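You operate a simulated robot arm through the tools that you are given. There is no shell and no other tool. Be economical: measure what you need, move in short steps, check, and stop when the job is done.

The job below is to be done with a simulated two-armed robot. You get a single attempt, and the scene is never put back.

## Task
Pick up the black-collar bag with one hand, pass it to the other hand and put it on the rack end of the stained board.
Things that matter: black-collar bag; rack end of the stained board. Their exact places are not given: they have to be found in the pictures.

It is judged by the outcome, as a careful person would: the job done as asked, and still so three seconds after it is handed in. It fails if anything else is knocked over, pushed out of place, dropped, spilled or broken.

## Robot
Two 7-joint arms with two-finger parallel grippers on one trunk, on a base that drives. Base frame: it is fixed to the floor where the robot stands at the start and does not move with it; the origin is under the middle of the robot, x ahead of it, y to its left, z up. Lengths are in m, angles in degrees, forces in N, time in s.
The left shoulder is at the start at [0.05, 0.187, 1.135], the right one opposite. With the tool pointing down near the work surface each hand reaches from about 0.1 to 0.66 m from the robot's upright axis, wherever it stands, measured 20 degrees to its own side. Places, roughly: rack end of the stained board [1.5, 0.5, 0.8]. Payload 3.43 kg a hand.
The tool frame of a hand sits at the grasp point between the pads (the TCP): z along the fingers, y along the line on which they close. The tips reach 0.03 m beyond it. Largest opening 0.094 m; finger width 0.028, thickness 0.01; the body of the gripper, 0.05 by 0.096 m, starts 0.055 m behind the TCP.
Orientation is told as [roll, pitch, yaw] about the base's x, y, z axes, in that order, counted from this pose: with the fingers straight down and closing along the base's y, the tool's x points along the base's -x, its y along +y and its z along -z.

## Interface
- The arms move only by the tool jog_arm. It takes "left_series", "right_series" or both (then of equal length, played together; a hand with none holds still); each is a list of rows, each a list of 7 numbers: the shift along the tool's x, y, z in m, then the turn, a rotation vector about the tool's x, y, z in degrees, then the opening, from 0 (shut) to 1 (fully open). In form: [[tx, ty, tz, wx, wy, wz, grip], ...]. A call has 1 to 12 rows; each row shifts and turns the commanded pose from where the row before left it, along the tool's axes as they then stand. Rows are played at 5 a second. More than 0.05 m and 8.6 degrees between two rows, or a gripper value outside its range, and nothing of the call is played. Where a pose cannot be reached the arm comes as near as it can. A force on the tool above 40 N (or 10 N above the force at the start of the call, whichever is more), or a blocked arm, ends the call early, and 0.2 s more pass. Each finger travels about 0.153 m/s and halts on what it meets, pressing with about 33 N; the grip force reading is that of the motor and also rises with nothing between the fingers. The clock runs only during rows and for 0.2 s after the last one: add rows that do not move to give the fingers time. It gives the time, the measured TCP pose, the force on the tool (base axes), the opening and the grip force at its end, in the units of the frame above (readings bear some noise), with the torque about the TCP (base axes, N m) and any sound that the robot's microphone picked up.
- Cameras (640 x 400 px; columns grow to the right, rows downward): "scene" is now at [0.1379, 0.0001, 1.295]; the picture's right is [-0.11, -0.99, 0.00], its down [-0.60, 0.07, -0.79] and it looks along [0.79, -0.09, -0.61] (base axes); focal length 255 px, centre (320, 200). "left" rides on the left gripper at [0.076, -0.014, -0.102] in its tool frame; the picture's right is [0.18, 0.98, 0.00], its down [-0.75, 0.14, -0.64] and it looks along [-0.63, 0.12, 0.77] (tool axes); focal length 243 px, centre (320, 200). "right" rides on the right gripper at [0.076, 0.014, -0.102] in its tool frame; the picture's right is [-0.18, 0.98, 0.00], its down [-0.75, -0.14, -0.64] and it looks along [-0.63, -0.12, 0.77] (tool axes); focal length 243 px, centre (320, 200).
- get_image(camera): a new picture of that camera. No time passes.
- lift_body(by): slides the trunk up (or, below 0, down) by that many m; the arms and the scene camera ride with it, the base frame stays. It gives what a move gives, with no picture.
- steer(legs): drives the robot by 1 to 6 legs, each [ahead, left, turn to the left] in m, m and degrees, along the robot's own axes; the way and the turn of a leg run together, so that a leg with both is an arc; at most 1.5 m and 180 degrees a leg. The arms and the cameras ride along, it lands a little off, and it stops where it bumps. It gives what a move gives.
- turn_head(pan, tilt): turns the head with the scene camera to pan (to the left, within 80 degrees either way) and tilt (down, from -29 to 69), counted from straight ahead of the robot. It gives what a move gives.
- point_at(camera, pixels): there is no depth. For up to 12 entries [column, row, z] of the newest picture of that camera ("zoom" is the newest enlarged one), the place [x, y] in the base frame at which the ray of that pixel passes the height z, good to about 0.002 m, but the place of the scene camera against the robot may be out by one fixed shift of up to 0.018 m in any direction. No time passes.
- close_up(camera, box): a new picture of the part [left, top, right, bottom] of that camera's present view, enlarged. No time passes.
- job_done(): hands the job in; it is judged then, once.

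Keep the steps short. Do not move on a guess: measure, check each grasp and each placing, and mend mistakes. In all there are 80 turns and 70 pictures (those below and enlarged ones count). Leave the grippers open and the arms clear of the work at the hand-in unless told otherwise, and finish with a single line.

The tools are called after "Call:" by a JSON object that holds its "method" and its "body". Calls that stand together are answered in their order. jog_arm: Moves the arms, as the interface text tells. Its arguments: {"type":"object","properties":{"left_series":{"type":"array","items":{"type":"array","items":{"type":"number"}}},"right_series":{"type":"array","items":{"type":"array","items":{"type":"number"}}}},"required":[]} The other tools are called the same way: lift_body (by) slides the trunk up or down; steer (legs) drives the base; turn_head (pan, tilt) turns the head that bears the scene camera; get_image (camera) takes a picture; point_at (camera, pixels) gives the place at which the rays of pixels pass given heights; close_up (camera, box) takes an enlarged picture of a part of a camera's view; job_done () hands the job in.

At the start:

```text
clock: 0.0
left_eef_pos: [0.3759, 0.1494, 1.1014]
left_orientation: [-0.2, 0.0, 0.2]
left_wrist_force: [-0.8, 0.5, -0.5]
left_torque: [0.04, 0.0, -0.01]
left_opening: 0.0939
left_grasp_force: 0.0
right_eef_pos: [0.3048, -0.1541, 1.127]
right_orientation: [0.1, 0.0, -0.1]
right_wrist_force: [-0.8, 0.2, -0.6]
right_torque: [0.0, -0.01, 0.02]
right_opening: 0.0939
right_grasp_force: 0.1
trunk travel left (down, up): [-0.35, 0.082]
robot x, y, heading: [-0.0004, -0.0009, 0.1]
head pan, tilt: [-6.3, 37.4]
```

scene: 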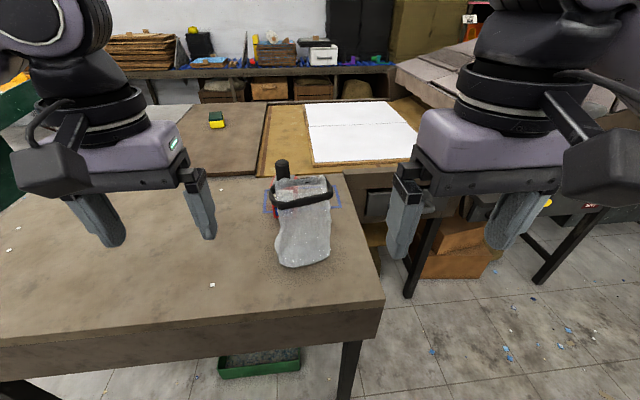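
right: 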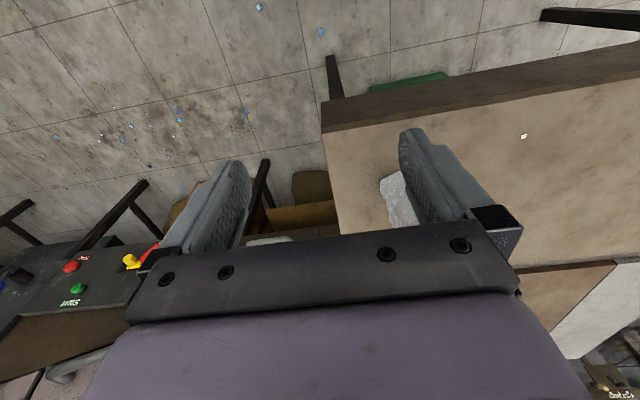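
left: 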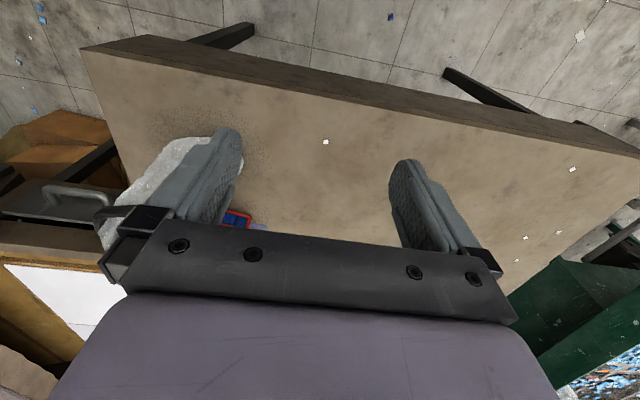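

I see a translucent bag with a black collar near pixel (303,220), with something dark and red right behind it. I'll enlarge that area, and the far area where the board may be.

Call:
{"method": "close_up", "body": {"camera": "scene", "box": [240, 140, 370, 280]}}

Call:
{"method": "close_up", "body": {"camera": "scene", "box": [80, 0, 500, 200]}}

Call:
{"method": "point_at", "body": {"camera": "scene", "pixels": [[280, 262, 0.83], [330, 258, 0.83], [303, 265, 0.83], [272, 205, 1.0], [332, 195, 1.0], [302, 180, 1.0], [380, 300, 0.83], [345, 175, 0.83], [263, 175, 0.83]]}}

```text
2.86 times, centred on (305, 210) of scene
```

zoom: 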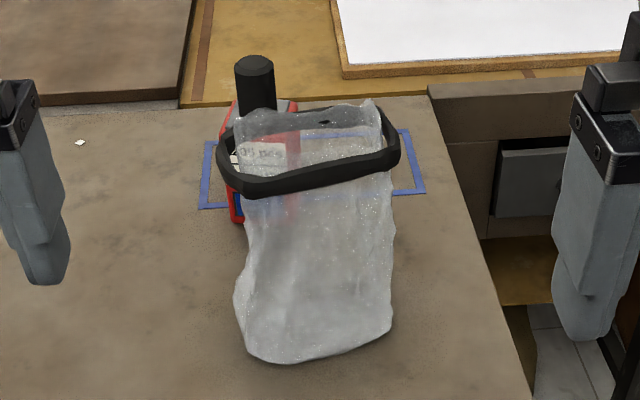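

```text
1.52 times, centred on (290, 100) of scene
```

zoom: 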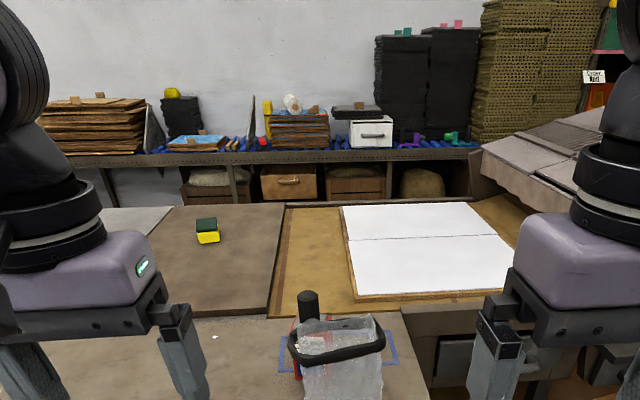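

```text
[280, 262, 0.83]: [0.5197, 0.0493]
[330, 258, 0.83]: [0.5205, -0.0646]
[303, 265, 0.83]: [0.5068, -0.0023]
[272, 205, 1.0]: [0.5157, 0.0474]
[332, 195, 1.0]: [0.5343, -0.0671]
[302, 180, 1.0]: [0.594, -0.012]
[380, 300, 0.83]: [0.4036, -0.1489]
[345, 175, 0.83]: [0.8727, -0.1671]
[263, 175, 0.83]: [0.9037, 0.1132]
```

The bag stands at about (0.53, -0.01), with a bottle behind it inside a blue taped frame. Next I'll turn the head left and look at the far boards to find the stained board and its rack end.

Call:
{"method": "turn_head", "body": {"pan": 20, "tilt": 25}}

Call:
{"method": "get_image", "body": {"camera": "scene"}}

```text
clock: 0.9
left_eef_pos: [0.3748, 0.1487, 1.1019]
left_orientation: [-0.1, 0.0, 0.0]
left_wrist_force: [0.2, -0.2, -0.3]
left_torque: [0.01, 0.03, -0.02]
left_opening: 0.0939
left_grasp_force: 0.0
right_eef_pos: [0.3039, -0.153, 1.1268]
right_orientation: [0.1, 0.0, 0.0]
right_wrist_force: [0.2, 0.5, -0.5]
right_torque: [0.01, 0.01, -0.03]
right_opening: 0.0936
right_grasp_force: 0.1
trunk travel left (down, up): [-0.35, 0.082]
robot x, y, heading: [-0.0019, -0.002, 0.1]
head pan, tilt: [20.0, 25.0]
```

```text
64 pictures are left
```

scene: 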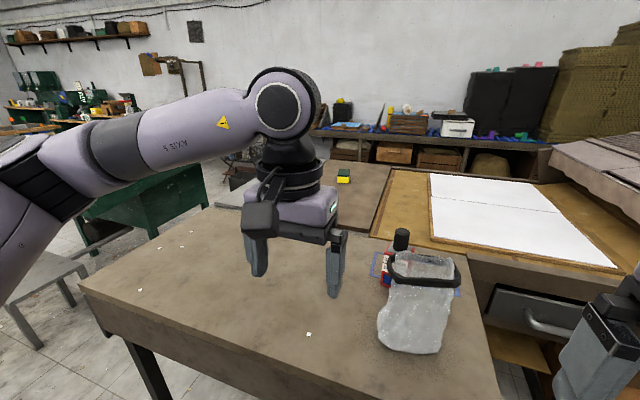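

Call:
{"method": "close_up", "body": {"camera": "scene", "box": [200, 90, 480, 265]}}

Call:
{"method": "point_at", "body": {"camera": "scene", "pixels": [[343, 180, 0.83], [390, 167, 0.83], [372, 235, 0.83], [355, 200, 0.83], [345, 165, 0.83], [438, 310, 0.0], [230, 205, 0.83], [225, 190, 0.83], [617, 268, 0.83], [430, 175, 0.83], [80, 280, 0.83]]}}

```text
2.29 times, centred on (340, 178) of scene
```

zoom: 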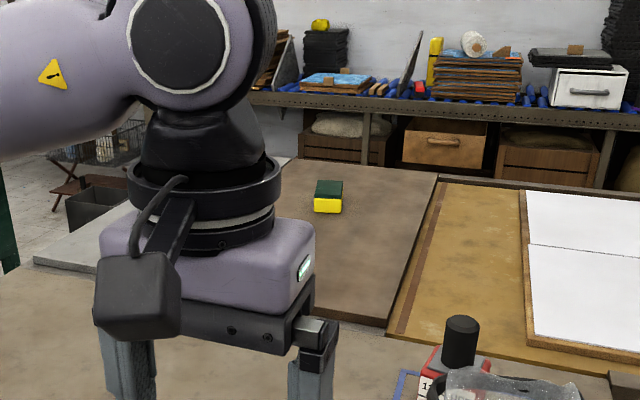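

```text
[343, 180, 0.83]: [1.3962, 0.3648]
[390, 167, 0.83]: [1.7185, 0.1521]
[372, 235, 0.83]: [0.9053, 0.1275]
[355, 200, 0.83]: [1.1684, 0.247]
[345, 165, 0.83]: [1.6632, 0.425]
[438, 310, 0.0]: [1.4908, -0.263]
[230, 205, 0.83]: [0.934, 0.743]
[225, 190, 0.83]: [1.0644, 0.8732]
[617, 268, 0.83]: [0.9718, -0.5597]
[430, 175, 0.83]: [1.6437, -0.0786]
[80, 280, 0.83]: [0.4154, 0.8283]
```

The dark stained board with the sponge spans about x 0.93–1.7 and y 0.13–0.75. Its rack end is the far end, at the wall rack. Now I'll look straight at the bag for a precise grasp.

Call:
{"method": "turn_head", "body": {"pan": 0, "tilt": 42}}

Call:
{"method": "close_up", "body": {"camera": "scene", "box": [260, 120, 390, 250]}}

Call:
{"method": "close_up", "body": {"camera": "left", "box": [80, 100, 280, 260]}}

Call:
{"method": "close_up", "body": {"camera": "right", "box": [300, 100, 500, 260]}}

```text
clock: 1.7
left_eef_pos: [0.3761, 0.1476, 1.1017]
left_orientation: [0.0, 0.0, 0.1]
left_wrist_force: [0.4, 0.0, 0.1]
left_torque: [-0.01, -0.01, 0.02]
left_opening: 0.094
left_grasp_force: 0.1
right_eef_pos: [0.3037, -0.1534, 1.127]
right_orientation: [0.1, 0.1, 0.0]
right_wrist_force: [0.4, -0.5, -0.6]
right_torque: [0.01, 0.01, 0.0]
right_opening: 0.0941
right_grasp_force: 0.1
trunk travel left (down, up): [-0.35, 0.082]
robot x, y, heading: [0.0001, 0.0033, -0.0]
head pan, tilt: [0.0, 42.0]
```

```text
3.08 times, centred on (325, 185) of scene
```

zoom: 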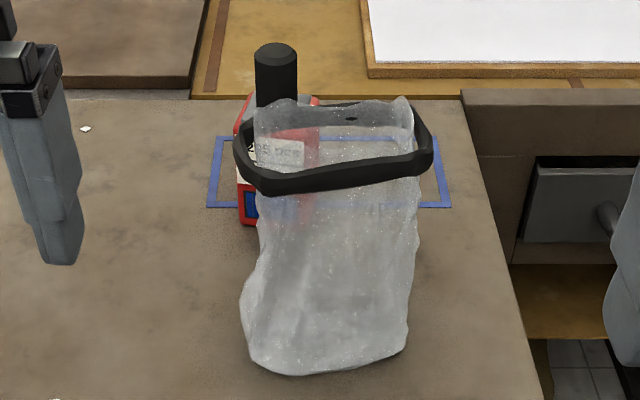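

```text
2.50 times, centred on (180, 180) of left
```

zoom: 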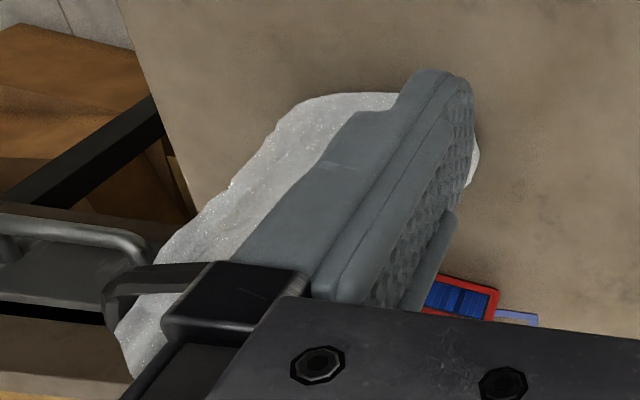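

```text
2.50 times, centred on (400, 180) of right
```

zoom: 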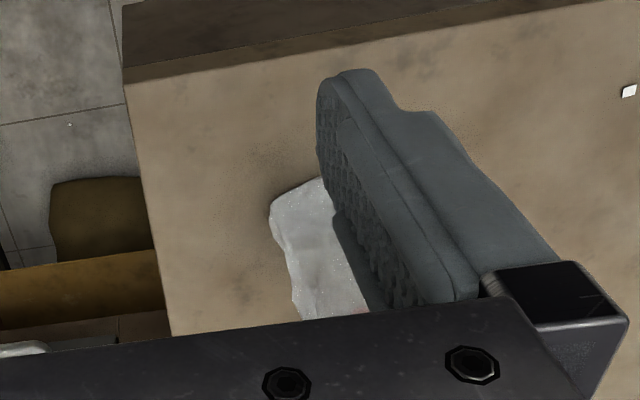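

Call:
{"method": "point_at", "body": {"camera": "zoom", "pixels": [[243, 300, 0.83], [412, 340, 0.83], [290, 374, 0.83], [265, 190, 0.98], [432, 160, 0.98], [350, 104, 0.98], [235, 145, 0.98], [350, 185, 0.98], [246, 224, 0.83], [275, 45, 1.0]]}}

Call:
{"method": "jog_arm", "body": {"left_series": [[0.04, 0.05, 0, 0, 0, 0, 1], [0.04, 0.05, -0.02, 0, 0, 0, 1], [0.02, 0.02, -0.02, 0, 0, 0, 1]], "right_series": [[0, 0.02, -0.03, 0, 0, 0, 1], [-0.03, 0.03, -0.03, 0, 0, 0, 1], [-0.03, 0.03, -0.02, 0, 0, 0, 1]]}}

Call:
{"method": "get_image", "body": {"camera": "right"}}

```text
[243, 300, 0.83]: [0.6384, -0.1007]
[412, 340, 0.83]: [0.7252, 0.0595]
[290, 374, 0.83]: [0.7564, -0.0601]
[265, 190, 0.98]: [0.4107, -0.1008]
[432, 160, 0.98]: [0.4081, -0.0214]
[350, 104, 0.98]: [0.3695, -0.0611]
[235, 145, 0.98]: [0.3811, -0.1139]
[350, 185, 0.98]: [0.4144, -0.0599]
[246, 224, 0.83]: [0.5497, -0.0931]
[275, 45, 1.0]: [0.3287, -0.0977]
```

```text
refused: row 1 steps farther than a row can; nothing moved
```

```text
59 pictures are left
```

right: 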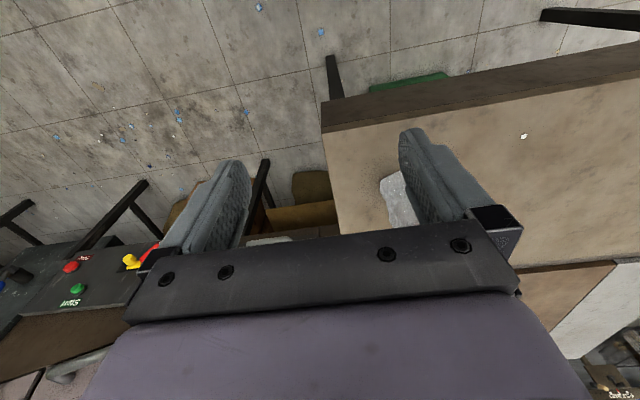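

The point readings used the wrong zoom picture, and the first move was refused for step length. I'll repeat the readings with scene pixels and make smaller moves, bringing the right hand to see the bag from above and drawing the left hand back.

Call:
{"method": "point_at", "body": {"camera": "scene", "pixels": [[300, 217.5, 0.83], [355, 230.5, 0.83], [315, 241.5, 0.83], [302, 181.8, 0.98], [361.4, 172, 0.98], [329.7, 153.8, 0.98], [292.4, 167, 0.98], [329.7, 180, 0.98], [301, 192.8, 0.83], [305.4, 134.7, 1.0], [296, 164, 0.83], [367, 187, 0.83]]}}

Call:
{"method": "jog_arm", "body": {"left_series": [[0.03, 0.03, 0, 0, 0, 0, 1], [0.03, 0.03, -0.02, 0, 0, 0, 1], [0.02, 0.02, -0.02, 0, 0, 0, 1]], "right_series": [[0, 0.02, -0.03, 0, 0, 0, 1], [-0.02, 0.03, -0.03, 0, 0, 0, 1], [-0.02, 0.03, -0.02, 0, 0, 0, 1]]}}

Call:
{"method": "get_image", "body": {"camera": "right"}}

```text
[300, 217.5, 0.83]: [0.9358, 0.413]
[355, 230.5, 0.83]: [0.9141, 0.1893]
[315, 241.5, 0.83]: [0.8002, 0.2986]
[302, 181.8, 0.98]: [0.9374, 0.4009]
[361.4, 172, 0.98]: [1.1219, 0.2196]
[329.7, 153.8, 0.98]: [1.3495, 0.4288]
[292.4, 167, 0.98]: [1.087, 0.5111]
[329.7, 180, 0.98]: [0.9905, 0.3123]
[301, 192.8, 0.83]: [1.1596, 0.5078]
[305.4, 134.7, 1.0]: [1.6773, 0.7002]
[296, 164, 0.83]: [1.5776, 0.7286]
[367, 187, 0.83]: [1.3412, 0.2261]
```

```text
clock: 2.5
left_eef_pos: [0.2945, 0.2299, 1.1423]
left_orientation: [-0.1, 0.0, 0.1]
left_wrist_force: [0.6, 0.1, 0.2]
left_torque: [0.04, -0.03, -0.02]
left_opening: 0.094
left_grasp_force: 0.2
right_eef_pos: [0.3431, -0.0725, 1.2071]
right_orientation: [0.0, -0.1, 0.0]
right_wrist_force: [0.3, -0.2, -0.2]
right_torque: [-0.03, -0.03, 0.02]
right_opening: 0.0942
right_grasp_force: 0.1
trunk travel left (down, up): [-0.35, 0.082]
robot x, y, heading: [0.001, -0.0011, 0.2]
head pan, tilt: [0.0, 42.0]
```

```text
58 pictures are left
```

right: 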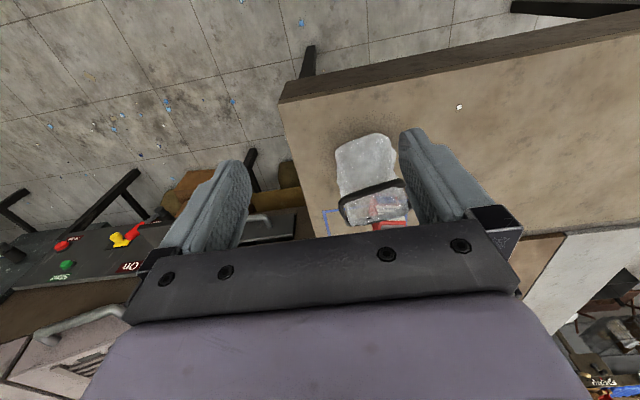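

The right hand camera now sees the bag from above at (370,190). I'll take a fresh scene picture and zoom the hand view.

Call:
{"method": "get_image", "body": {"camera": "scene"}}

Call:
{"method": "close_up", "body": {"camera": "right", "box": [310, 120, 430, 245]}}

Call:
{"method": "point_at", "body": {"camera": "right", "pixels": [[338, 205, 1.0], [408, 187, 1.0], [373, 190, 1.0], [335, 160, 0.83], [395, 148, 0.83], [365, 134, 0.83]]}}

```text
57 pictures are left
```

scene: 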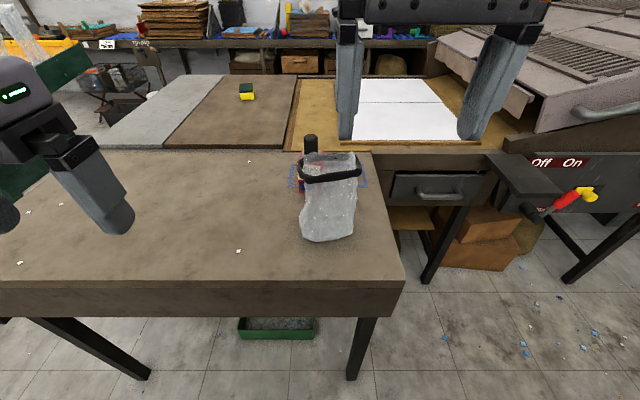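

```text
3.20 times, centred on (370, 182) of right
```

zoom: 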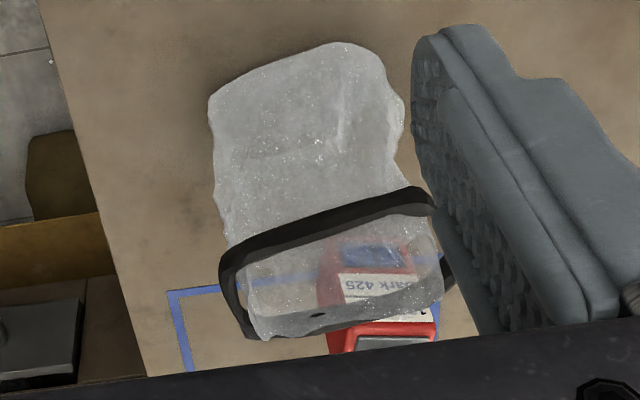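

```text
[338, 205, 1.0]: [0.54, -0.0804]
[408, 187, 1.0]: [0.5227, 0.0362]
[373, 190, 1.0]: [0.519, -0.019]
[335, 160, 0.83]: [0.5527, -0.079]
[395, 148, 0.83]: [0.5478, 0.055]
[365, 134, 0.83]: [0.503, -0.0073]
```

Call:
{"method": "close_up", "body": {"camera": "scene", "box": [270, 120, 390, 250]}}

Call:
{"method": "point_at", "body": {"camera": "zoom", "pixels": [[256, 190, 0.95], [256, 190, 1.0], [430, 160, 0.95], [430, 160, 1.0], [345, 183, 0.95], [345, 183, 1.0], [340, 103, 1.0], [230, 145, 1.0], [243, 220, 0.83]]}}

Call:
{"method": "point_at", "body": {"camera": "right", "pixels": [[342, 200, 0.95], [342, 200, 1.0], [404, 184, 0.95], [404, 184, 1.0], [373, 192, 0.95], [373, 192, 1.0], [347, 224, 1.0], [411, 208, 1.0]]}}

```text
3.08 times, centred on (330, 185) of scene
```

zoom: 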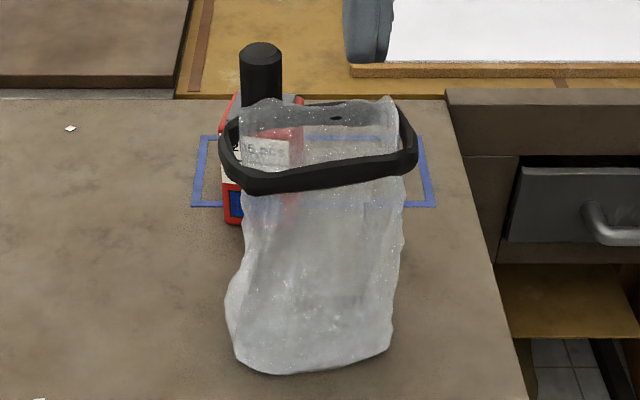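

```text
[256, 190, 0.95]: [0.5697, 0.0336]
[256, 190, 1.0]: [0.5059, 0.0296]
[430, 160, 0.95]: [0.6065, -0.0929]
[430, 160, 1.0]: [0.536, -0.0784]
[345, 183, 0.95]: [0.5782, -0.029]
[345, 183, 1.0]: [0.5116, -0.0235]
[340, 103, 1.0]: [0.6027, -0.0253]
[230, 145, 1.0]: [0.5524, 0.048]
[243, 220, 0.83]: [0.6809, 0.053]
```

```text
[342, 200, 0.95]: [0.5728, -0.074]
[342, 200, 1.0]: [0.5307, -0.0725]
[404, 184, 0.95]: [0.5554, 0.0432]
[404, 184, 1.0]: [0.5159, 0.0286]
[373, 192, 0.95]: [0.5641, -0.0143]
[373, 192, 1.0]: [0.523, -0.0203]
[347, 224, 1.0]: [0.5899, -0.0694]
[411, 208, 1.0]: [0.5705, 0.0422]
```

The collar is about 0.12 m wide in y and 0.065 m deep in x, at z ≈ 0.98, so a hand can straddle it along x. Before grasping I'll check the drive route on the left, around the table to the board.

Call:
{"method": "turn_head", "body": {"pan": 55, "tilt": 25}}

Call:
{"method": "get_image", "body": {"camera": "scene"}}

```text
clock: 3.8
left_eef_pos: [0.2976, 0.2281, 1.1422]
left_orientation: [-0.1, 0.1, -0.1]
left_wrist_force: [0.7, -0.2, -0.4]
left_torque: [0.0, 0.01, -0.02]
left_opening: 0.0938
left_grasp_force: 0.1
right_eef_pos: [0.3442, -0.0749, 1.2067]
right_orientation: [0.2, 0.0, -0.1]
right_wrist_force: [-0.1, 0.7, -0.4]
right_torque: [-0.02, 0.02, 0.02]
right_opening: 0.0941
right_grasp_force: 0.0
trunk travel left (down, up): [-0.35, 0.082]
robot x, y, heading: [-0.0014, 0.003, 0.1]
head pan, tilt: [55.0, 25.0]
```

```text
54 pictures are left
```

scene: 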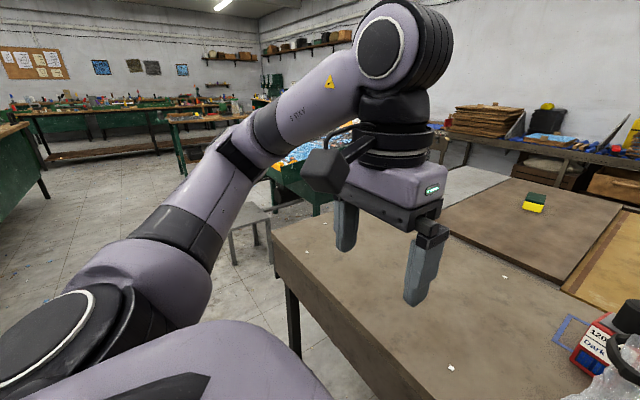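

The route is partly hidden by the arm, so I'll look again once driving. Next I'll turn the right hand 90° about the vertical, so it closes along x with its camera to the outside, while high up and clear.

Call:
{"method": "jog_arm", "body": {"right_series": [[0, 0, 0, 0, 0, -8.2, 1], [0, 0, 0, 0, 0, -8.2, 1], [0, 0, 0, 0, 0, -8.2, 1], [0, 0, 0, 0, 0, -8.2, 1], [0, 0, 0, 0, 0, -8.2, 1], [0, 0, 0, 0, 0, -8.2, 1], [0, 0, 0, 0, 0, -8.2, 1], [0, 0, 0, 0, 0, -8.2, 1], [0, 0, 0, 0, 0, -8.2, 1], [0, 0, 0, 0, 0, -8.2, 1], [0, 0, 0, 0, 0, -8.0, 1]]}}

Call:
{"method": "turn_head", "body": {"pan": 0, "tilt": 42}}

Call:
{"method": "get_image", "body": {"camera": "right"}}

```text
clock: 6.2
left_eef_pos: [0.2972, 0.2269, 1.1432]
left_orientation: [-0.1, 0.0, 0.1]
left_wrist_force: [-0.2, -0.1, -0.4]
left_torque: [-0.02, 0.01, 0.0]
left_opening: 0.0942
left_grasp_force: 0.0
right_eef_pos: [0.3035, -0.063, 1.1887]
right_orientation: [0.0, -0.2, 89.8]
right_wrist_force: [0.4, -0.3, 0.0]
right_torque: [0.02, -0.01, -0.03]
right_opening: 0.0941
right_grasp_force: 0.1
right hand out of reach, approached as far as the arm can: row 10, 11
trunk travel left (down, up): [-0.35, 0.082]
robot x, y, heading: [0.0012, 0.0015, 0.1]
head pan, tilt: [55.0, 25.0]
```

```text
clock: 7.4
left_eef_pos: [0.2963, 0.2282, 1.1426]
left_orientation: [-0.1, -0.1, 0.0]
left_wrist_force: [-0.2, -0.5, 0.6]
left_torque: [0.01, 0.02, 0.01]
left_opening: 0.0941
left_grasp_force: 0.1
right_eef_pos: [0.3031, -0.0618, 1.1895]
right_orientation: [-0.1, -0.3, 89.7]
right_wrist_force: [-0.6, 1.0, 0.5]
right_torque: [-0.02, -0.01, -0.01]
right_opening: 0.0941
right_grasp_force: 0.0
trunk travel left (down, up): [-0.35, 0.082]
robot x, y, heading: [0.0018, -0.0035, 0.1]
head pan, tilt: [0.0, 42.0]
```

```text
53 pictures are left
```

right: 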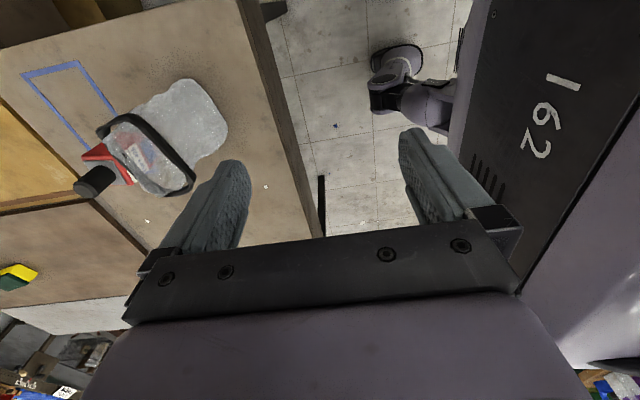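

The yaw is right. I'll enlarge this side view of the bag to refine the collar's depth in x and its height.

Call:
{"method": "close_up", "body": {"camera": "right", "box": [60, 60, 240, 210]}}

Call:
{"method": "point_at", "body": {"camera": "right", "pixels": [[187, 190, 0.98], [150, 125, 0.98], [140, 113, 0.98], [97, 130, 0.98], [148, 190, 0.98], [228, 125, 0.83], [205, 160, 0.83]]}}

```text
2.67 times, centred on (150, 135) of right
```

zoom: 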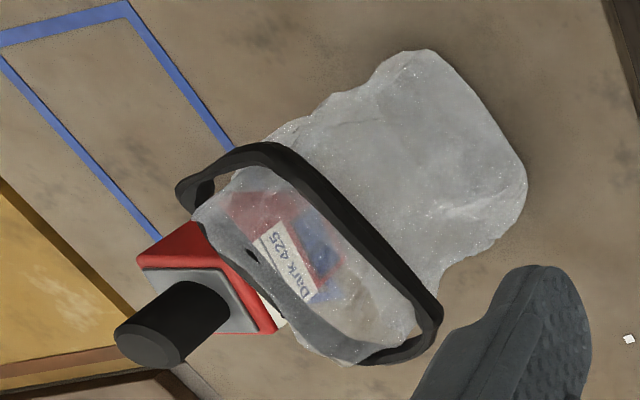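

```text
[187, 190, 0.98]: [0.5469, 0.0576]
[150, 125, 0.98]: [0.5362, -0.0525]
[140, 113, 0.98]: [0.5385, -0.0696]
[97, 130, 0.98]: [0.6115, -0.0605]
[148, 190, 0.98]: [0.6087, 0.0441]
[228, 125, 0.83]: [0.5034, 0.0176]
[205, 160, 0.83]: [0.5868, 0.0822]
```

Call:
{"method": "point_at", "body": {"camera": "zoom", "pixels": [[260, 145, 0.98], [178, 188, 0.98], [440, 315, 0.98], [370, 362, 0.98], [345, 205, 0.98], [250, 275, 0.98], [200, 222, 0.95], [277, 330, 0.95], [145, 350, 1.0], [185, 290, 0.96]]}}

Call:
{"method": "get_image", "body": {"camera": "scene"}}

```text
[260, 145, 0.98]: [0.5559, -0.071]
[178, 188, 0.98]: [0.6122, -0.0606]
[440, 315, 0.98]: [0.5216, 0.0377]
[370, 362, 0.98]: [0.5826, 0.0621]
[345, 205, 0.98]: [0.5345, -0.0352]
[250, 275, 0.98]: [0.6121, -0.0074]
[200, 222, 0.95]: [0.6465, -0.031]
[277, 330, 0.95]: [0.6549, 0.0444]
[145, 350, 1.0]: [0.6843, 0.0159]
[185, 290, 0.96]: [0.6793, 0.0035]
```

```text
51 pictures are left
```

scene: 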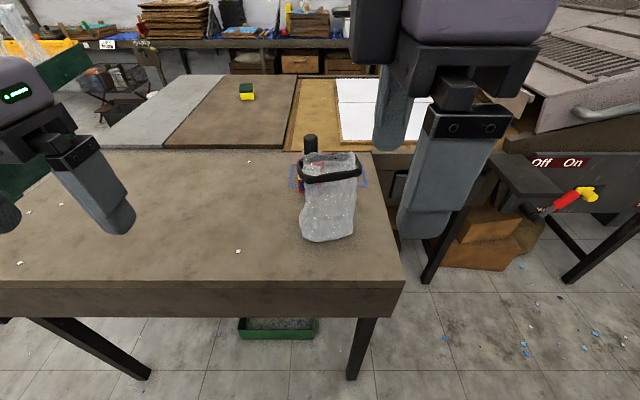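

The collar is turned about 15°, with its front running from (0.556,-0.071) to (0.522,0.038) and its back about 0.06 further. The bottle front is at x ≈ 0.65. I'll bring the right hand forward over the right end of the collar, staying high.

Call:
{"method": "jog_arm", "body": {"right_series": [[0, -0.03, 0.02, 0, 0, 0, 0.9], [0, -0.04, 0.02, 0, 0, 0, 0.9], [0, -0.04, 0.01, 0, 0, 0, 0.9], [0, -0.04, 0, 0, 0, 0, 0.9], [0, -0.04, 0, 0, 0, 0, 0.9], [0, -0.02, 0, 0, 0, -5, 0.9], [0, 0, 0, 0, 0, -5, 0.9], [0, 0, 0, 0, 0, -5, 0.9]]}}

Call:
{"method": "get_image", "body": {"camera": "right"}}

```text
clock: 9.2
left_eef_pos: [0.2958, 0.2286, 1.1426]
left_orientation: [-0.1, 0.0, 0.1]
left_wrist_force: [0.5, 0.2, -0.6]
left_torque: [0.01, -0.01, 0.0]
left_opening: 0.0941
left_grasp_force: 0.0
right_eef_pos: [0.2661, -0.024, 1.1003]
right_orientation: [-0.1, 0.0, 104.8]
right_wrist_force: [0.0, 0.3, -0.2]
right_torque: [-0.03, -0.01, 0.02]
right_opening: 0.0843
right_grasp_force: 0.0
right hand out of reach, approached as far as the arm can: row 1, 2, 3, 4, 5, 6, 7, 8
trunk travel left (down, up): [-0.35, 0.082]
robot x, y, heading: [-0.0009, -0.0024, 0.0]
head pan, tilt: [0.0, 42.0]
```

```text
50 pictures are left
```

right: 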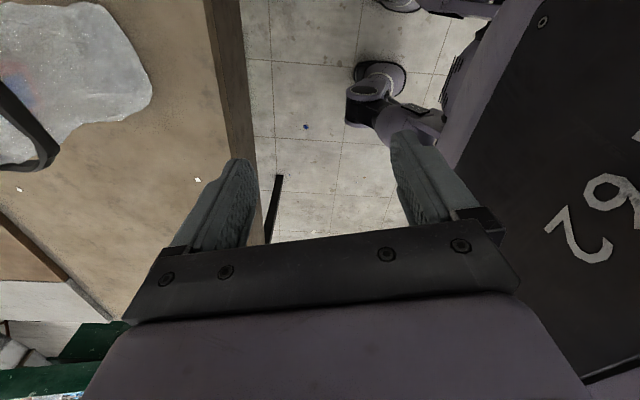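

The right wrist can't turn that far out. Better plan: both hands keep their natural yaw (about +15°) and pinch the collar wall at opposite ends, one finger inside and one outside. I'll turn the right hand back while it stays high.

Call:
{"method": "jog_arm", "body": {"right_series": [[0, 0, -0.01, 0, 0, 8.2, 0.64], [0, 0, -0.01, 0, 0, 8.2, 0.64], [0, 0, -0.01, 0, 0, 8.2, 0.64], [0, 0, 0, 0, 0, 8.2, 0.64], [0, 0, 0, 0, 0, 8.2, 0.64], [0, 0, 0, 0, 0, 8.2, 0.64], [0, 0, 0, 0, 0, 8.2, 0.64], [0, 0, 0, 0, 0, 8.2, 0.64], [0, 0, 0, 0, 0, 8.2, 0.64], [0, 0, 0, 0, 0, 8.2, 0.64], [0, 0, 0, 0, 0, 8.2, 0.64]]}}

```text
clock: 11.6
left_eef_pos: [0.2953, 0.2281, 1.1436]
left_orientation: [-0.1, 0.0, 0.1]
left_wrist_force: [0.1, 0.5, -0.4]
left_torque: [0.02, -0.03, -0.04]
left_opening: 0.0939
left_grasp_force: 0.2
right_eef_pos: [0.265, -0.0241, 1.1299]
right_orientation: [0.0, 0.0, 14.6]
right_wrist_force: [-0.1, -0.5, 0.3]
right_torque: [-0.02, 0.01, -0.01]
right_opening: 0.0603
right_grasp_force: 0.1
trunk travel left (down, up): [-0.35, 0.082]
robot x, y, heading: [0.0021, 0.0009, 0.0]
head pan, tilt: [0.0, 42.0]
```

I'll move the right hand forward at height to just above the right collar end, about (0.575,-0.068), with tips at z 1.10.

Call:
{"method": "jog_arm", "body": {"right_series": [[-0.0413, -0.0172, 0, 0, 0, 0, 0.64], [-0.0413, -0.0172, 0, 0, 0, 0, 0.64], [-0.0413, -0.0172, 0, 0, 0, 0, 0.64], [-0.0413, -0.0172, 0, 0, 0, 0, 0.64], [-0.0413, -0.0172, 0, 0, 0, 0, 0.64], [-0.0413, -0.0172, 0, 0, 0, 0, 0.64], [-0.0413, -0.0172, 0, 0, 0, 0, 0.64]]}}

Call:
{"method": "get_image", "body": {"camera": "right"}}

Call:
{"method": "get_image", "body": {"camera": "scene"}}

```text
clock: 13.2
left_eef_pos: [0.2954, 0.2322, 1.1425]
left_orientation: [-0.3, 0.0, 0.2]
left_wrist_force: [-0.4, 1.7, -0.3]
left_torque: [-0.1, -0.06, -0.01]
left_opening: 0.0941
left_grasp_force: 0.2
right_eef_pos: [0.5745, -0.0623, 1.1328]
right_orientation: [-0.6, -0.2, 15.1]
right_wrist_force: [1.3, -3.3, 0.4]
right_torque: [0.31, 0.14, -0.02]
right_opening: 0.0602
right_grasp_force: 0.1
trunk travel left (down, up): [-0.35, 0.082]
robot x, y, heading: [-0.0011, -0.0006, 0.2]
head pan, tilt: [0.0, 42.0]
```

```text
49 pictures are left
```

right: 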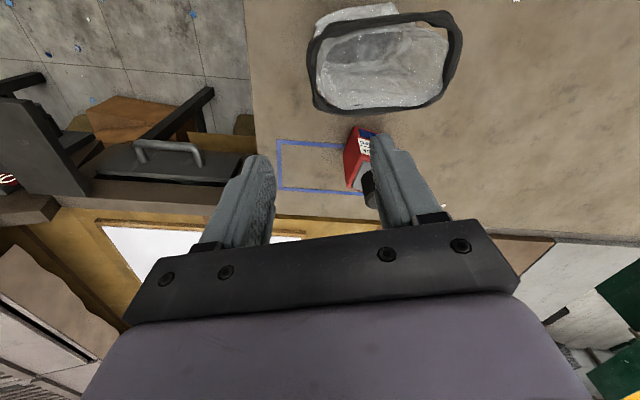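

```text
48 pictures are left
```

scene: 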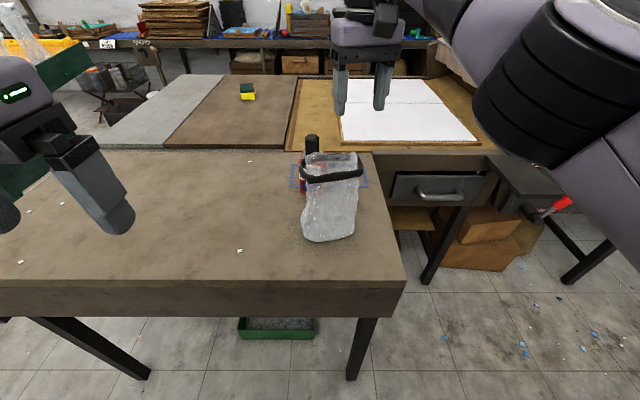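

From above the bag is open and hollow. I'll measure the collar at its height from this view and zoom in.

Call:
{"method": "close_up", "body": {"camera": "right", "box": [280, 0, 480, 130]}}

Call:
{"method": "point_at", "body": {"camera": "right", "pixels": [[312, 75, 0.99], [312, 75, 0.97], [315, 45, 0.98], [318, 103, 0.98], [452, 60, 0.98], [455, 20, 0.98], [438, 100, 0.98], [380, 110, 0.98], [345, 160, 0.9], [370, 182, 1.0]]}}

```text
3.08 times, centred on (380, 65) of right
```

zoom: 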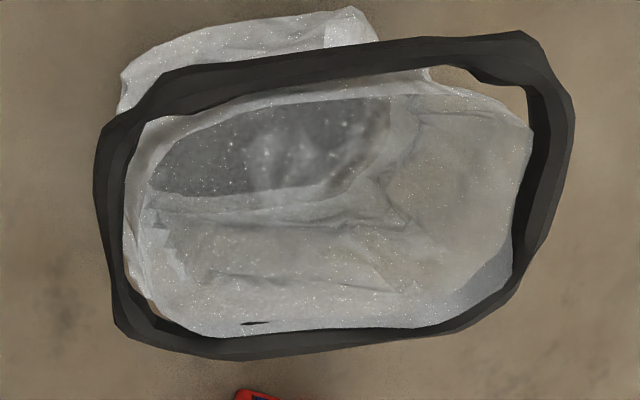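

```text
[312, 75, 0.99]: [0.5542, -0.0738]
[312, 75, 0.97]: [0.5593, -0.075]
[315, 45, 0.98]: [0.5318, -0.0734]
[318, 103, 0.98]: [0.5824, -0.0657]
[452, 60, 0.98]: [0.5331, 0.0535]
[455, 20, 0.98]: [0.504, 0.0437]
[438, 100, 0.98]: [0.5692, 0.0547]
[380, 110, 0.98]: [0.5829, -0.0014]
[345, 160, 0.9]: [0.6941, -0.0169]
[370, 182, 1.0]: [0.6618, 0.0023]
```

Triangulating the views puts the collar at z ≈ 0.99–1.02, with its right end wall at about (0.551,-0.068). I'll shift back 0.022 m and go down to tips just above the rim, then check.

Call:
{"method": "jog_arm", "body": {"right_series": [[0.022, 0, 0, 0, 0, 0, 0.64], [0, 0, 0.03, 0, 0, 0, 0.64], [0, 0, 0.03, 0, 0, 0, 0.64], [0, 0, 0.01, 0, 0, 0, 0.64], [0, 0, 0, 0, 0, 0, 0.64]]}}

Call:
{"method": "close_up", "body": {"camera": "right", "box": [200, 0, 480, 200]}}

Call:
{"method": "close_up", "body": {"camera": "scene", "box": [270, 80, 400, 210]}}

```text
clock: 14.4
left_eef_pos: [0.2954, 0.2286, 1.1435]
left_orientation: [-0.2, 0.0, 0.1]
left_wrist_force: [-0.4, 0.0, 0.3]
left_torque: [0.0, 0.0, 0.01]
left_opening: 0.094
left_grasp_force: 0.1
right_eef_pos: [0.5538, -0.0722, 1.0603]
right_orientation: [0.2, -0.1, 14.7]
right_wrist_force: [-0.3, -0.1, 0.0]
right_torque: [-0.02, 0.03, 0.01]
right_opening: 0.0602
right_grasp_force: 0.0
trunk travel left (down, up): [-0.35, 0.082]
robot x, y, heading: [-0.0008, 0.003, -0.0]
head pan, tilt: [0.0, 42.0]
```

```text
2.00 times, centred on (340, 100) of right
```

zoom: 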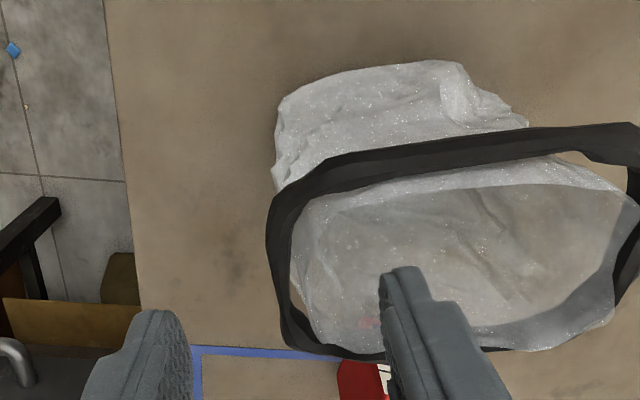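

```text
3.08 times, centred on (335, 145) of scene
```

zoom: 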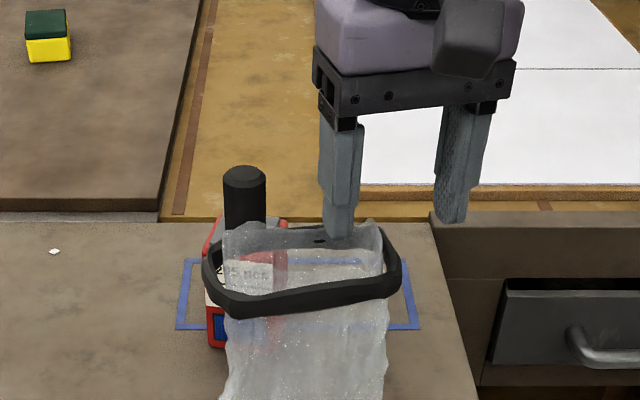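

Call:
{"method": "point_at", "body": {"camera": "zoom", "pixels": [[320, 200, 1.0]]}}

Call:
{"method": "get_image", "body": {"camera": "right"}}

Call:
{"method": "point_at", "body": {"camera": "right", "pixels": [[318, 133, 1.01], [318, 100, 1.01], [325, 165, 1.01], [326, 133, 1.01], [390, 140, 1.03], [265, 155, 1.03]]}}

```text
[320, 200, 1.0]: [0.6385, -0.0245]
```

```text
44 pictures are left
```

right: 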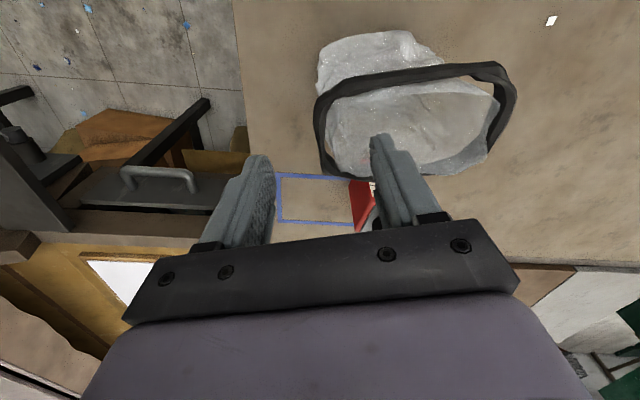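

```text
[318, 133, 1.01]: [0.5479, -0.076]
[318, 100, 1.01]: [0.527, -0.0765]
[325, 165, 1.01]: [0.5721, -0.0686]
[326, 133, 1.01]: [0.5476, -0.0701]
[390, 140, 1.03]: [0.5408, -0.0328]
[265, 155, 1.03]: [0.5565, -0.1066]
```

The wall is at about (0.548,-0.073) and the TCP at (0.554,-0.072), so they line up. I'll go straight down to TCP z ≈ 1.0, with one finger inside the bag, watching the force.

Call:
{"method": "jog_arm", "body": {"right_series": [[0.005, 0, 0.015, 0, 0, 0, 0.64], [0, 0, 0.015, 0, 0, 0, 0.64], [0, 0, 0.015, 0, 0, 0, 0.64], [0, 0, 0.015, 0, 0, 0, 0.64], [0, 0, 0, 0, 0, 0, 0.64]]}}

Call:
{"method": "get_image", "body": {"camera": "right"}}

Call:
{"method": "close_up", "body": {"camera": "scene", "box": [270, 100, 400, 230]}}

```text
clock: 14.9
left_eef_pos: [0.2974, 0.2276, 1.1426]
left_orientation: [0.1, 0.1, 0.1]
left_wrist_force: [-0.3, 0.1, 0.1]
left_torque: [-0.02, 0.02, 0.0]
left_opening: 0.094
left_grasp_force: 0.0
right_eef_pos: [0.5517, -0.0728, 1.052]
right_orientation: [0.8, -1.1, 14.6]
right_wrist_force: [-2.6, -2.7, 13.8]
right_torque: [0.38, 0.37, 0.06]
right_opening: 0.0598
right_grasp_force: 0.1
trunk travel left (down, up): [-0.35, 0.082]
robot x, y, heading: [0.0004, 0.0016, -0.3]
head pan, tilt: [0.0, 42.0]
stopped in row 2 (right hand): the force on the tool passed its limit (the readings are from after the stop); the commanded pose is now the measured one
```

```text
43 pictures are left
```

right: 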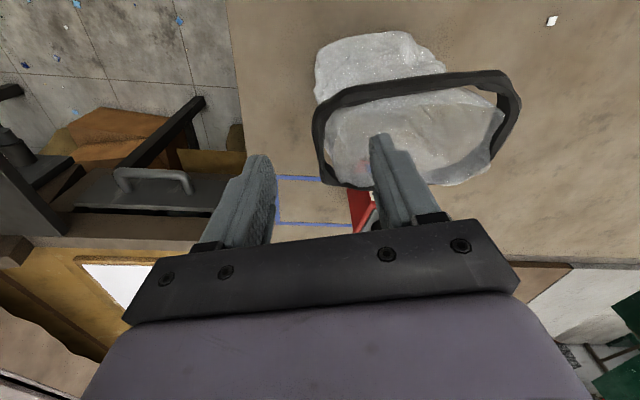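

```text
3.08 times, centred on (335, 165) of scene
```

zoom: 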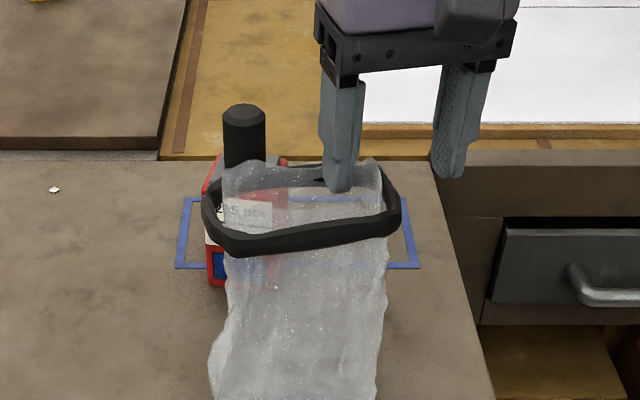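

The inside finger met something solid at tip z ≈ 1.022, so physically the bag is closed on top. The force was 14 N and nothing moved. I'll straddle the collar across its 0.06 m depth instead. The right hand will come in from the right side with its fingers level, and the left hand can later take the left end from above. First I'll raise the right hand and back it off.

Call:
{"method": "jog_arm", "body": {"right_series": [[0, 0, -0.03, 0, 0, 0, 0.64], [0, 0, -0.04, 0, 0, 0, 0.64], [0, 0, -0.04, 0, 0, 0, 0.64], [0.0327, -0.026, 0, 0, 0, 0, 0.9], [0.0327, -0.026, 0, 0, 0, 0, 0.9], [0.0327, -0.026, 0, 0, 0, 0, 0.9], [0.0327, -0.026, 0, 0, 0, 0, 0.9], [0.0327, -0.026, 0, 0, 0, 0, 0.9], [0.0327, -0.026, 0, 0, 0, 0, 0.9]]}}

Call:
{"method": "jog_arm", "body": {"right_series": [[0, 0, 0, 0, 0, 8.2, 1], [0, 0, 0, 0, 0, 8.2, 1], [0, 0, 0, 0, 0, 8.2, 1], [0, 0, 0, 0, 0, 8.2, 1], [0, 0, 0, 0, 0, 8.2, 1], [0, 0, 0, 0, 0, 8.2, 1], [0, 0, 0, 0, 0, 8.2, 1], [0, 0, 0, 0, 0, 8.2, 1], [0, 0, 0, 0, 0, 8.2, 1], [0, 0, 0, 0, 0, 8.2, 1], [0, 0, 0, 0, 0, 8.0, 1]]}}

```text
clock: 16.9
left_eef_pos: [0.2952, 0.2273, 1.1423]
left_orientation: [-0.1, 0.0, 0.0]
left_wrist_force: [-0.6, 0.3, -0.1]
left_torque: [0.01, 0.01, -0.03]
left_opening: 0.0943
left_grasp_force: 0.0
right_eef_pos: [0.3979, -0.2762, 1.1542]
right_orientation: [0.6, -1.1, 14.7]
right_wrist_force: [-1.1, 0.0, 0.5]
right_torque: [-0.03, -0.01, -0.02]
right_opening: 0.0846
right_grasp_force: 0.0
trunk travel left (down, up): [-0.35, 0.082]
robot x, y, heading: [-0.0037, 0.0002, -0.1]
head pan, tilt: [0.0, 42.0]
```

```text
clock: 19.3
left_eef_pos: [0.2965, 0.2286, 1.1426]
left_orientation: [-0.1, 0.0, 0.1]
left_wrist_force: [-0.7, 0.0, 0.0]
left_torque: [-0.01, 0.05, 0.0]
left_opening: 0.0938
left_grasp_force: 0.1
right_eef_pos: [0.4, -0.275, 1.1531]
right_orientation: [1.1, 0.6, -75.5]
right_wrist_force: [-0.3, 0.5, 0.0]
right_torque: [0.02, 0.04, 0.0]
right_opening: 0.0941
right_grasp_force: 0.1
trunk travel left (down, up): [-0.35, 0.082]
robot x, y, heading: [-0.0031, -0.0017, -0.0]
head pan, tilt: [0.0, 42.0]
```

Yaw -75° is fine. Now I'll tilt the fingers toward the left in the air to see whether a level approach is reachable.

Call:
{"method": "jog_arm", "body": {"right_series": [[0, 0, 0, 0, 8, 0, 1], [0, 0, 0, 0, 8, 0, 1], [0, 0, 0, 0, 8, 0, 1], [0, 0, 0, 0, 8, 0, 1], [0, 0, 0, 0, 8, 0, 1], [0, 0, 0, 0, 8, 0, 1], [0, 0, 0, 0, 8, 0, 1], [0, 0, 0, 0, 8, 0, 1], [0, 0, 0, 0, 8, 0, 1], [0, 0, 0, 0, 8, 0, 1]]}}

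Call:
{"method": "get_image", "body": {"camera": "scene"}}

```text
clock: 21.5
left_eef_pos: [0.2968, 0.2278, 1.1418]
left_orientation: [0.0, 0.0, 0.1]
left_wrist_force: [0.4, 0.2, 0.3]
left_torque: [0.01, 0.04, 0.0]
left_opening: 0.0941
left_grasp_force: 0.0
right_eef_pos: [0.3988, -0.2754, 1.1543]
right_orientation: [6.3, 80.6, -68.9]
right_wrist_force: [0.2, -0.2, 0.1]
right_torque: [0.03, -0.01, -0.01]
right_opening: 0.0942
right_grasp_force: 0.1
trunk travel left (down, up): [-0.35, 0.082]
robot x, y, heading: [0.0013, -0.0003, 0.2]
head pan, tilt: [0.0, 42.0]
```

```text
41 pictures are left
```

scene: 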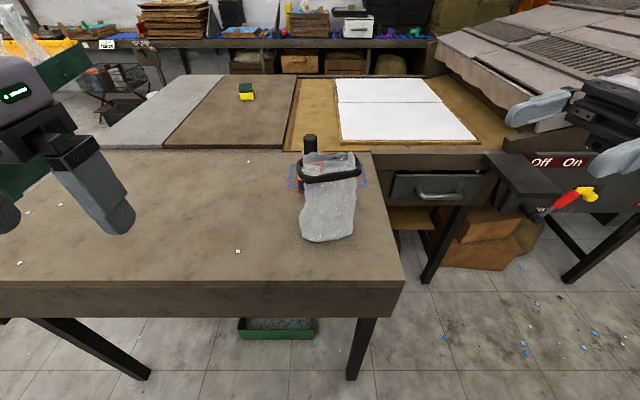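

The level tilt is reachable. Next I'll bring the right hand to the approach point right of the bag, about (0.587,-0.171,1.0), pointing at the collar's right end.

Call:
{"method": "jog_arm", "body": {"right_series": [[-0.0238, 0.0348, 0.0129, 0, 0, 0, 1], [-0.0238, 0.0348, 0.0129, 0, 0, 0, 1], [-0.0238, 0.0348, 0.0129, 0, 0, 0, 1], [-0.0238, 0.0348, 0.0129, 0, 0, 0, 1], [-0.0238, 0.0348, 0.0129, 0, 0, 0, 1], [-0.0238, 0.0348, 0.0129, 0, 0, 0, 1]]}}

Call:
{"method": "get_image", "body": {"camera": "right"}}

Call:
{"method": "get_image", "body": {"camera": "scene"}}

```text
clock: 22.9
left_eef_pos: [0.2961, 0.2276, 1.1426]
left_orientation: [-0.1, 0.0, 0.0]
left_wrist_force: [0.0, 0.0, -0.4]
left_torque: [0.03, 0.0, 0.0]
left_opening: 0.0942
left_grasp_force: 0.0
right_eef_pos: [0.573, -0.1698, 1.0075]
right_orientation: [7.2, 80.4, -68.1]
right_wrist_force: [-0.2, 0.2, 0.1]
right_torque: [0.02, 0.0, -0.02]
right_opening: 0.0943
right_grasp_force: 0.0
right hand out of reach, approached as far as the arm can: row 6
trunk travel left (down, up): [-0.35, 0.082]
robot x, y, heading: [-0.0014, -0.005, -0.1]
head pan, tilt: [0.0, 42.0]
```

```text
40 pictures are left
```

right: 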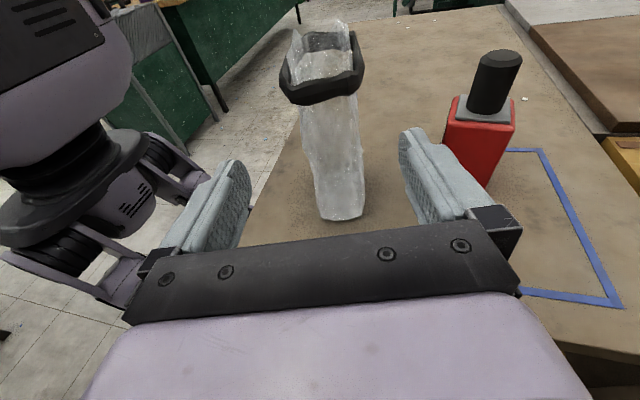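

```text
39 pictures are left
```

scene: 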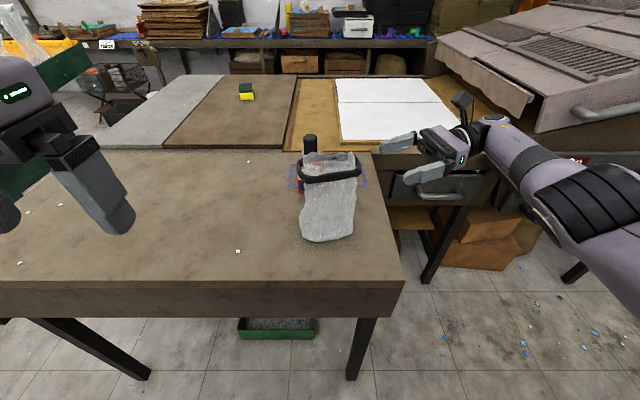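

The bag sits between the fingers in this view, with its collar at (325,80) and the bottle well clear on the right. I'll measure the collar edges here.

Call:
{"method": "close_up", "body": {"camera": "right", "box": [230, 10, 430, 140]}}

Call:
{"method": "point_at", "body": {"camera": "right", "pixels": [[292, 98, 0.99], [355, 92, 0.99], [292, 98, 1.0], [355, 92, 1.0], [322, 88, 1.01], [335, 219, 0.83], [325, 219, 0.83], [490, 180, 0.83]]}}

```text
3.08 times, centred on (330, 75) of right
```

zoom: 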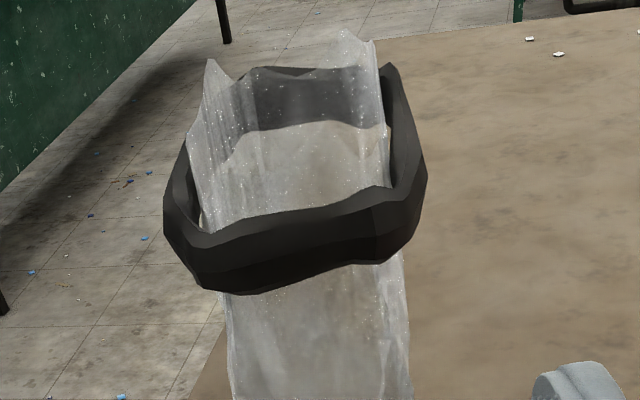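

```text
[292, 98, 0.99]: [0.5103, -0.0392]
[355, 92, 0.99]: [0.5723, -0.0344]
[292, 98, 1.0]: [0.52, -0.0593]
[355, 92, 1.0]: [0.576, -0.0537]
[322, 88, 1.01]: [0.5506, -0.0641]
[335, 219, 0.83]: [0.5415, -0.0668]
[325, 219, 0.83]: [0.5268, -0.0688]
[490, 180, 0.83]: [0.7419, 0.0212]
```

The collar's right end is centred near (0.548,-0.057), z 1.00–1.02. I'll slide the open hand in along its fingers, 0.12 m, to TCP (0.547,-0.05,1.008).

Call:
{"method": "jog_arm", "body": {"right_series": [[0.005, 0.0014, 0.03, 0, 0, 0, 1], [0.005, 0.0014, 0.03, 0, 0, 0, 1], [0.005, 0.0014, 0.03, 0, 0, 0, 1], [0.005, 0.0014, 0.03, 0, 0, 0, 1], [0, 0, 0, 0, 0, 0, 1]]}}

Call:
{"method": "get_image", "body": {"camera": "right"}}

Call:
{"method": "close_up", "body": {"camera": "scene", "box": [270, 110, 420, 250]}}

```text
clock: 24.1
left_eef_pos: [0.2966, 0.2282, 1.1421]
left_orientation: [-0.1, -0.1, 0.0]
left_wrist_force: [-0.8, 0.0, -0.6]
left_torque: [0.02, 0.01, -0.01]
left_opening: 0.0941
left_grasp_force: 0.1
right_eef_pos: [0.5799, -0.0525, 1.0008]
right_orientation: [6.1, 80.6, -69.2]
right_wrist_force: [0.5, -0.1, 0.2]
right_torque: [-0.01, 0.0, 0.0]
right_opening: 0.0939
right_grasp_force: 0.1
right hand out of reach, approached as far as the arm can: row 1, 2, 3, 4
trunk travel left (down, up): [-0.35, 0.082]
robot x, y, heading: [0.0019, 0.0011, 0.1]
head pan, tilt: [0.0, 42.0]
```

```text
37 pictures are left
```

right: 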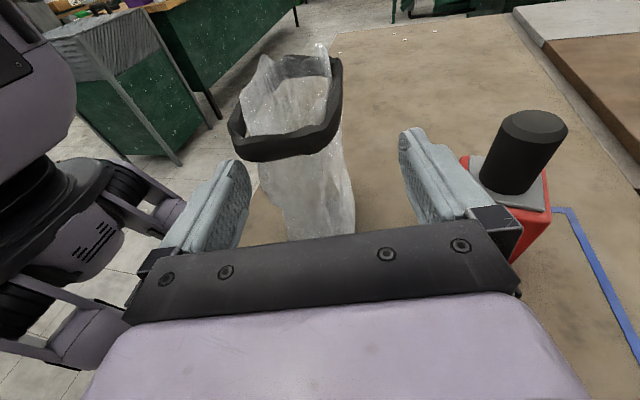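

```text
2.86 times, centred on (345, 180) of scene
```

zoom: 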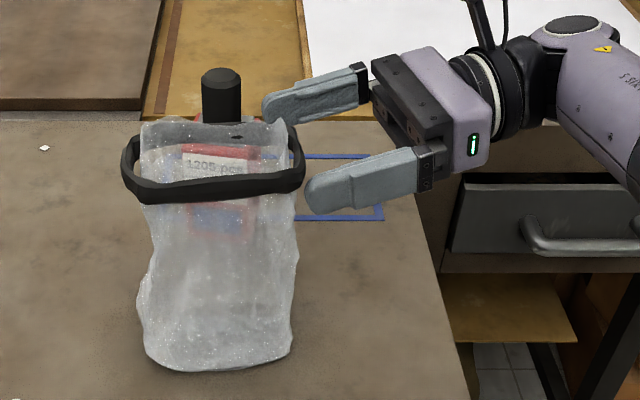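

The arm hit its reach limit and went off line. The front finger nudged the bag about 0.04 m to the left; it is still upright and the bottle hasn't moved. I'll back straight out, then drive a little closer so the pose is well in reach.

Call:
{"method": "jog_arm", "body": {"right_series": [[0, 0, -0.04, 0, 0, 0, 1], [0, 0, -0.04, 0, 0, 0, 1], [0, -0.02, -0.04, 0, 0, 0, 1], [0, -0.03, -0.03, 0, 0, 0, 1], [0.04, -0.03, 0, 0, 0, 0, 1], [0.03, 0, 0, 0, 0, 0, 1]]}}

Call:
{"method": "get_image", "body": {"camera": "scene"}}

```text
clock: 25.5
left_eef_pos: [0.2956, 0.2288, 1.1421]
left_orientation: [-0.1, 0.0, 0.1]
left_wrist_force: [0.1, -0.7, 0.2]
left_torque: [0.01, -0.01, 0.0]
left_opening: 0.0942
left_grasp_force: 0.0
right_eef_pos: [0.5138, -0.2038, 1.0997]
right_orientation: [5.6, 80.6, -69.7]
right_wrist_force: [0.3, -1.0, 0.2]
right_torque: [0.02, 0.03, -0.01]
right_opening: 0.094
right_grasp_force: 0.0
right hand out of reach, approached as far as the arm can: row 1, 2
trunk travel left (down, up): [-0.35, 0.082]
robot x, y, heading: [0.0047, 0.0034, 0.1]
head pan, tilt: [0.0, 42.0]
```

```text
35 pictures are left
```

scene: 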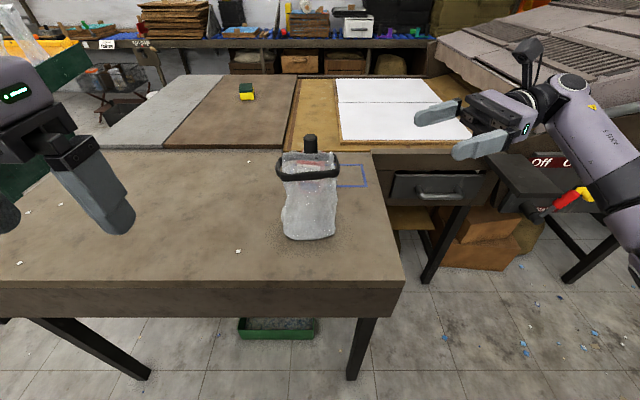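

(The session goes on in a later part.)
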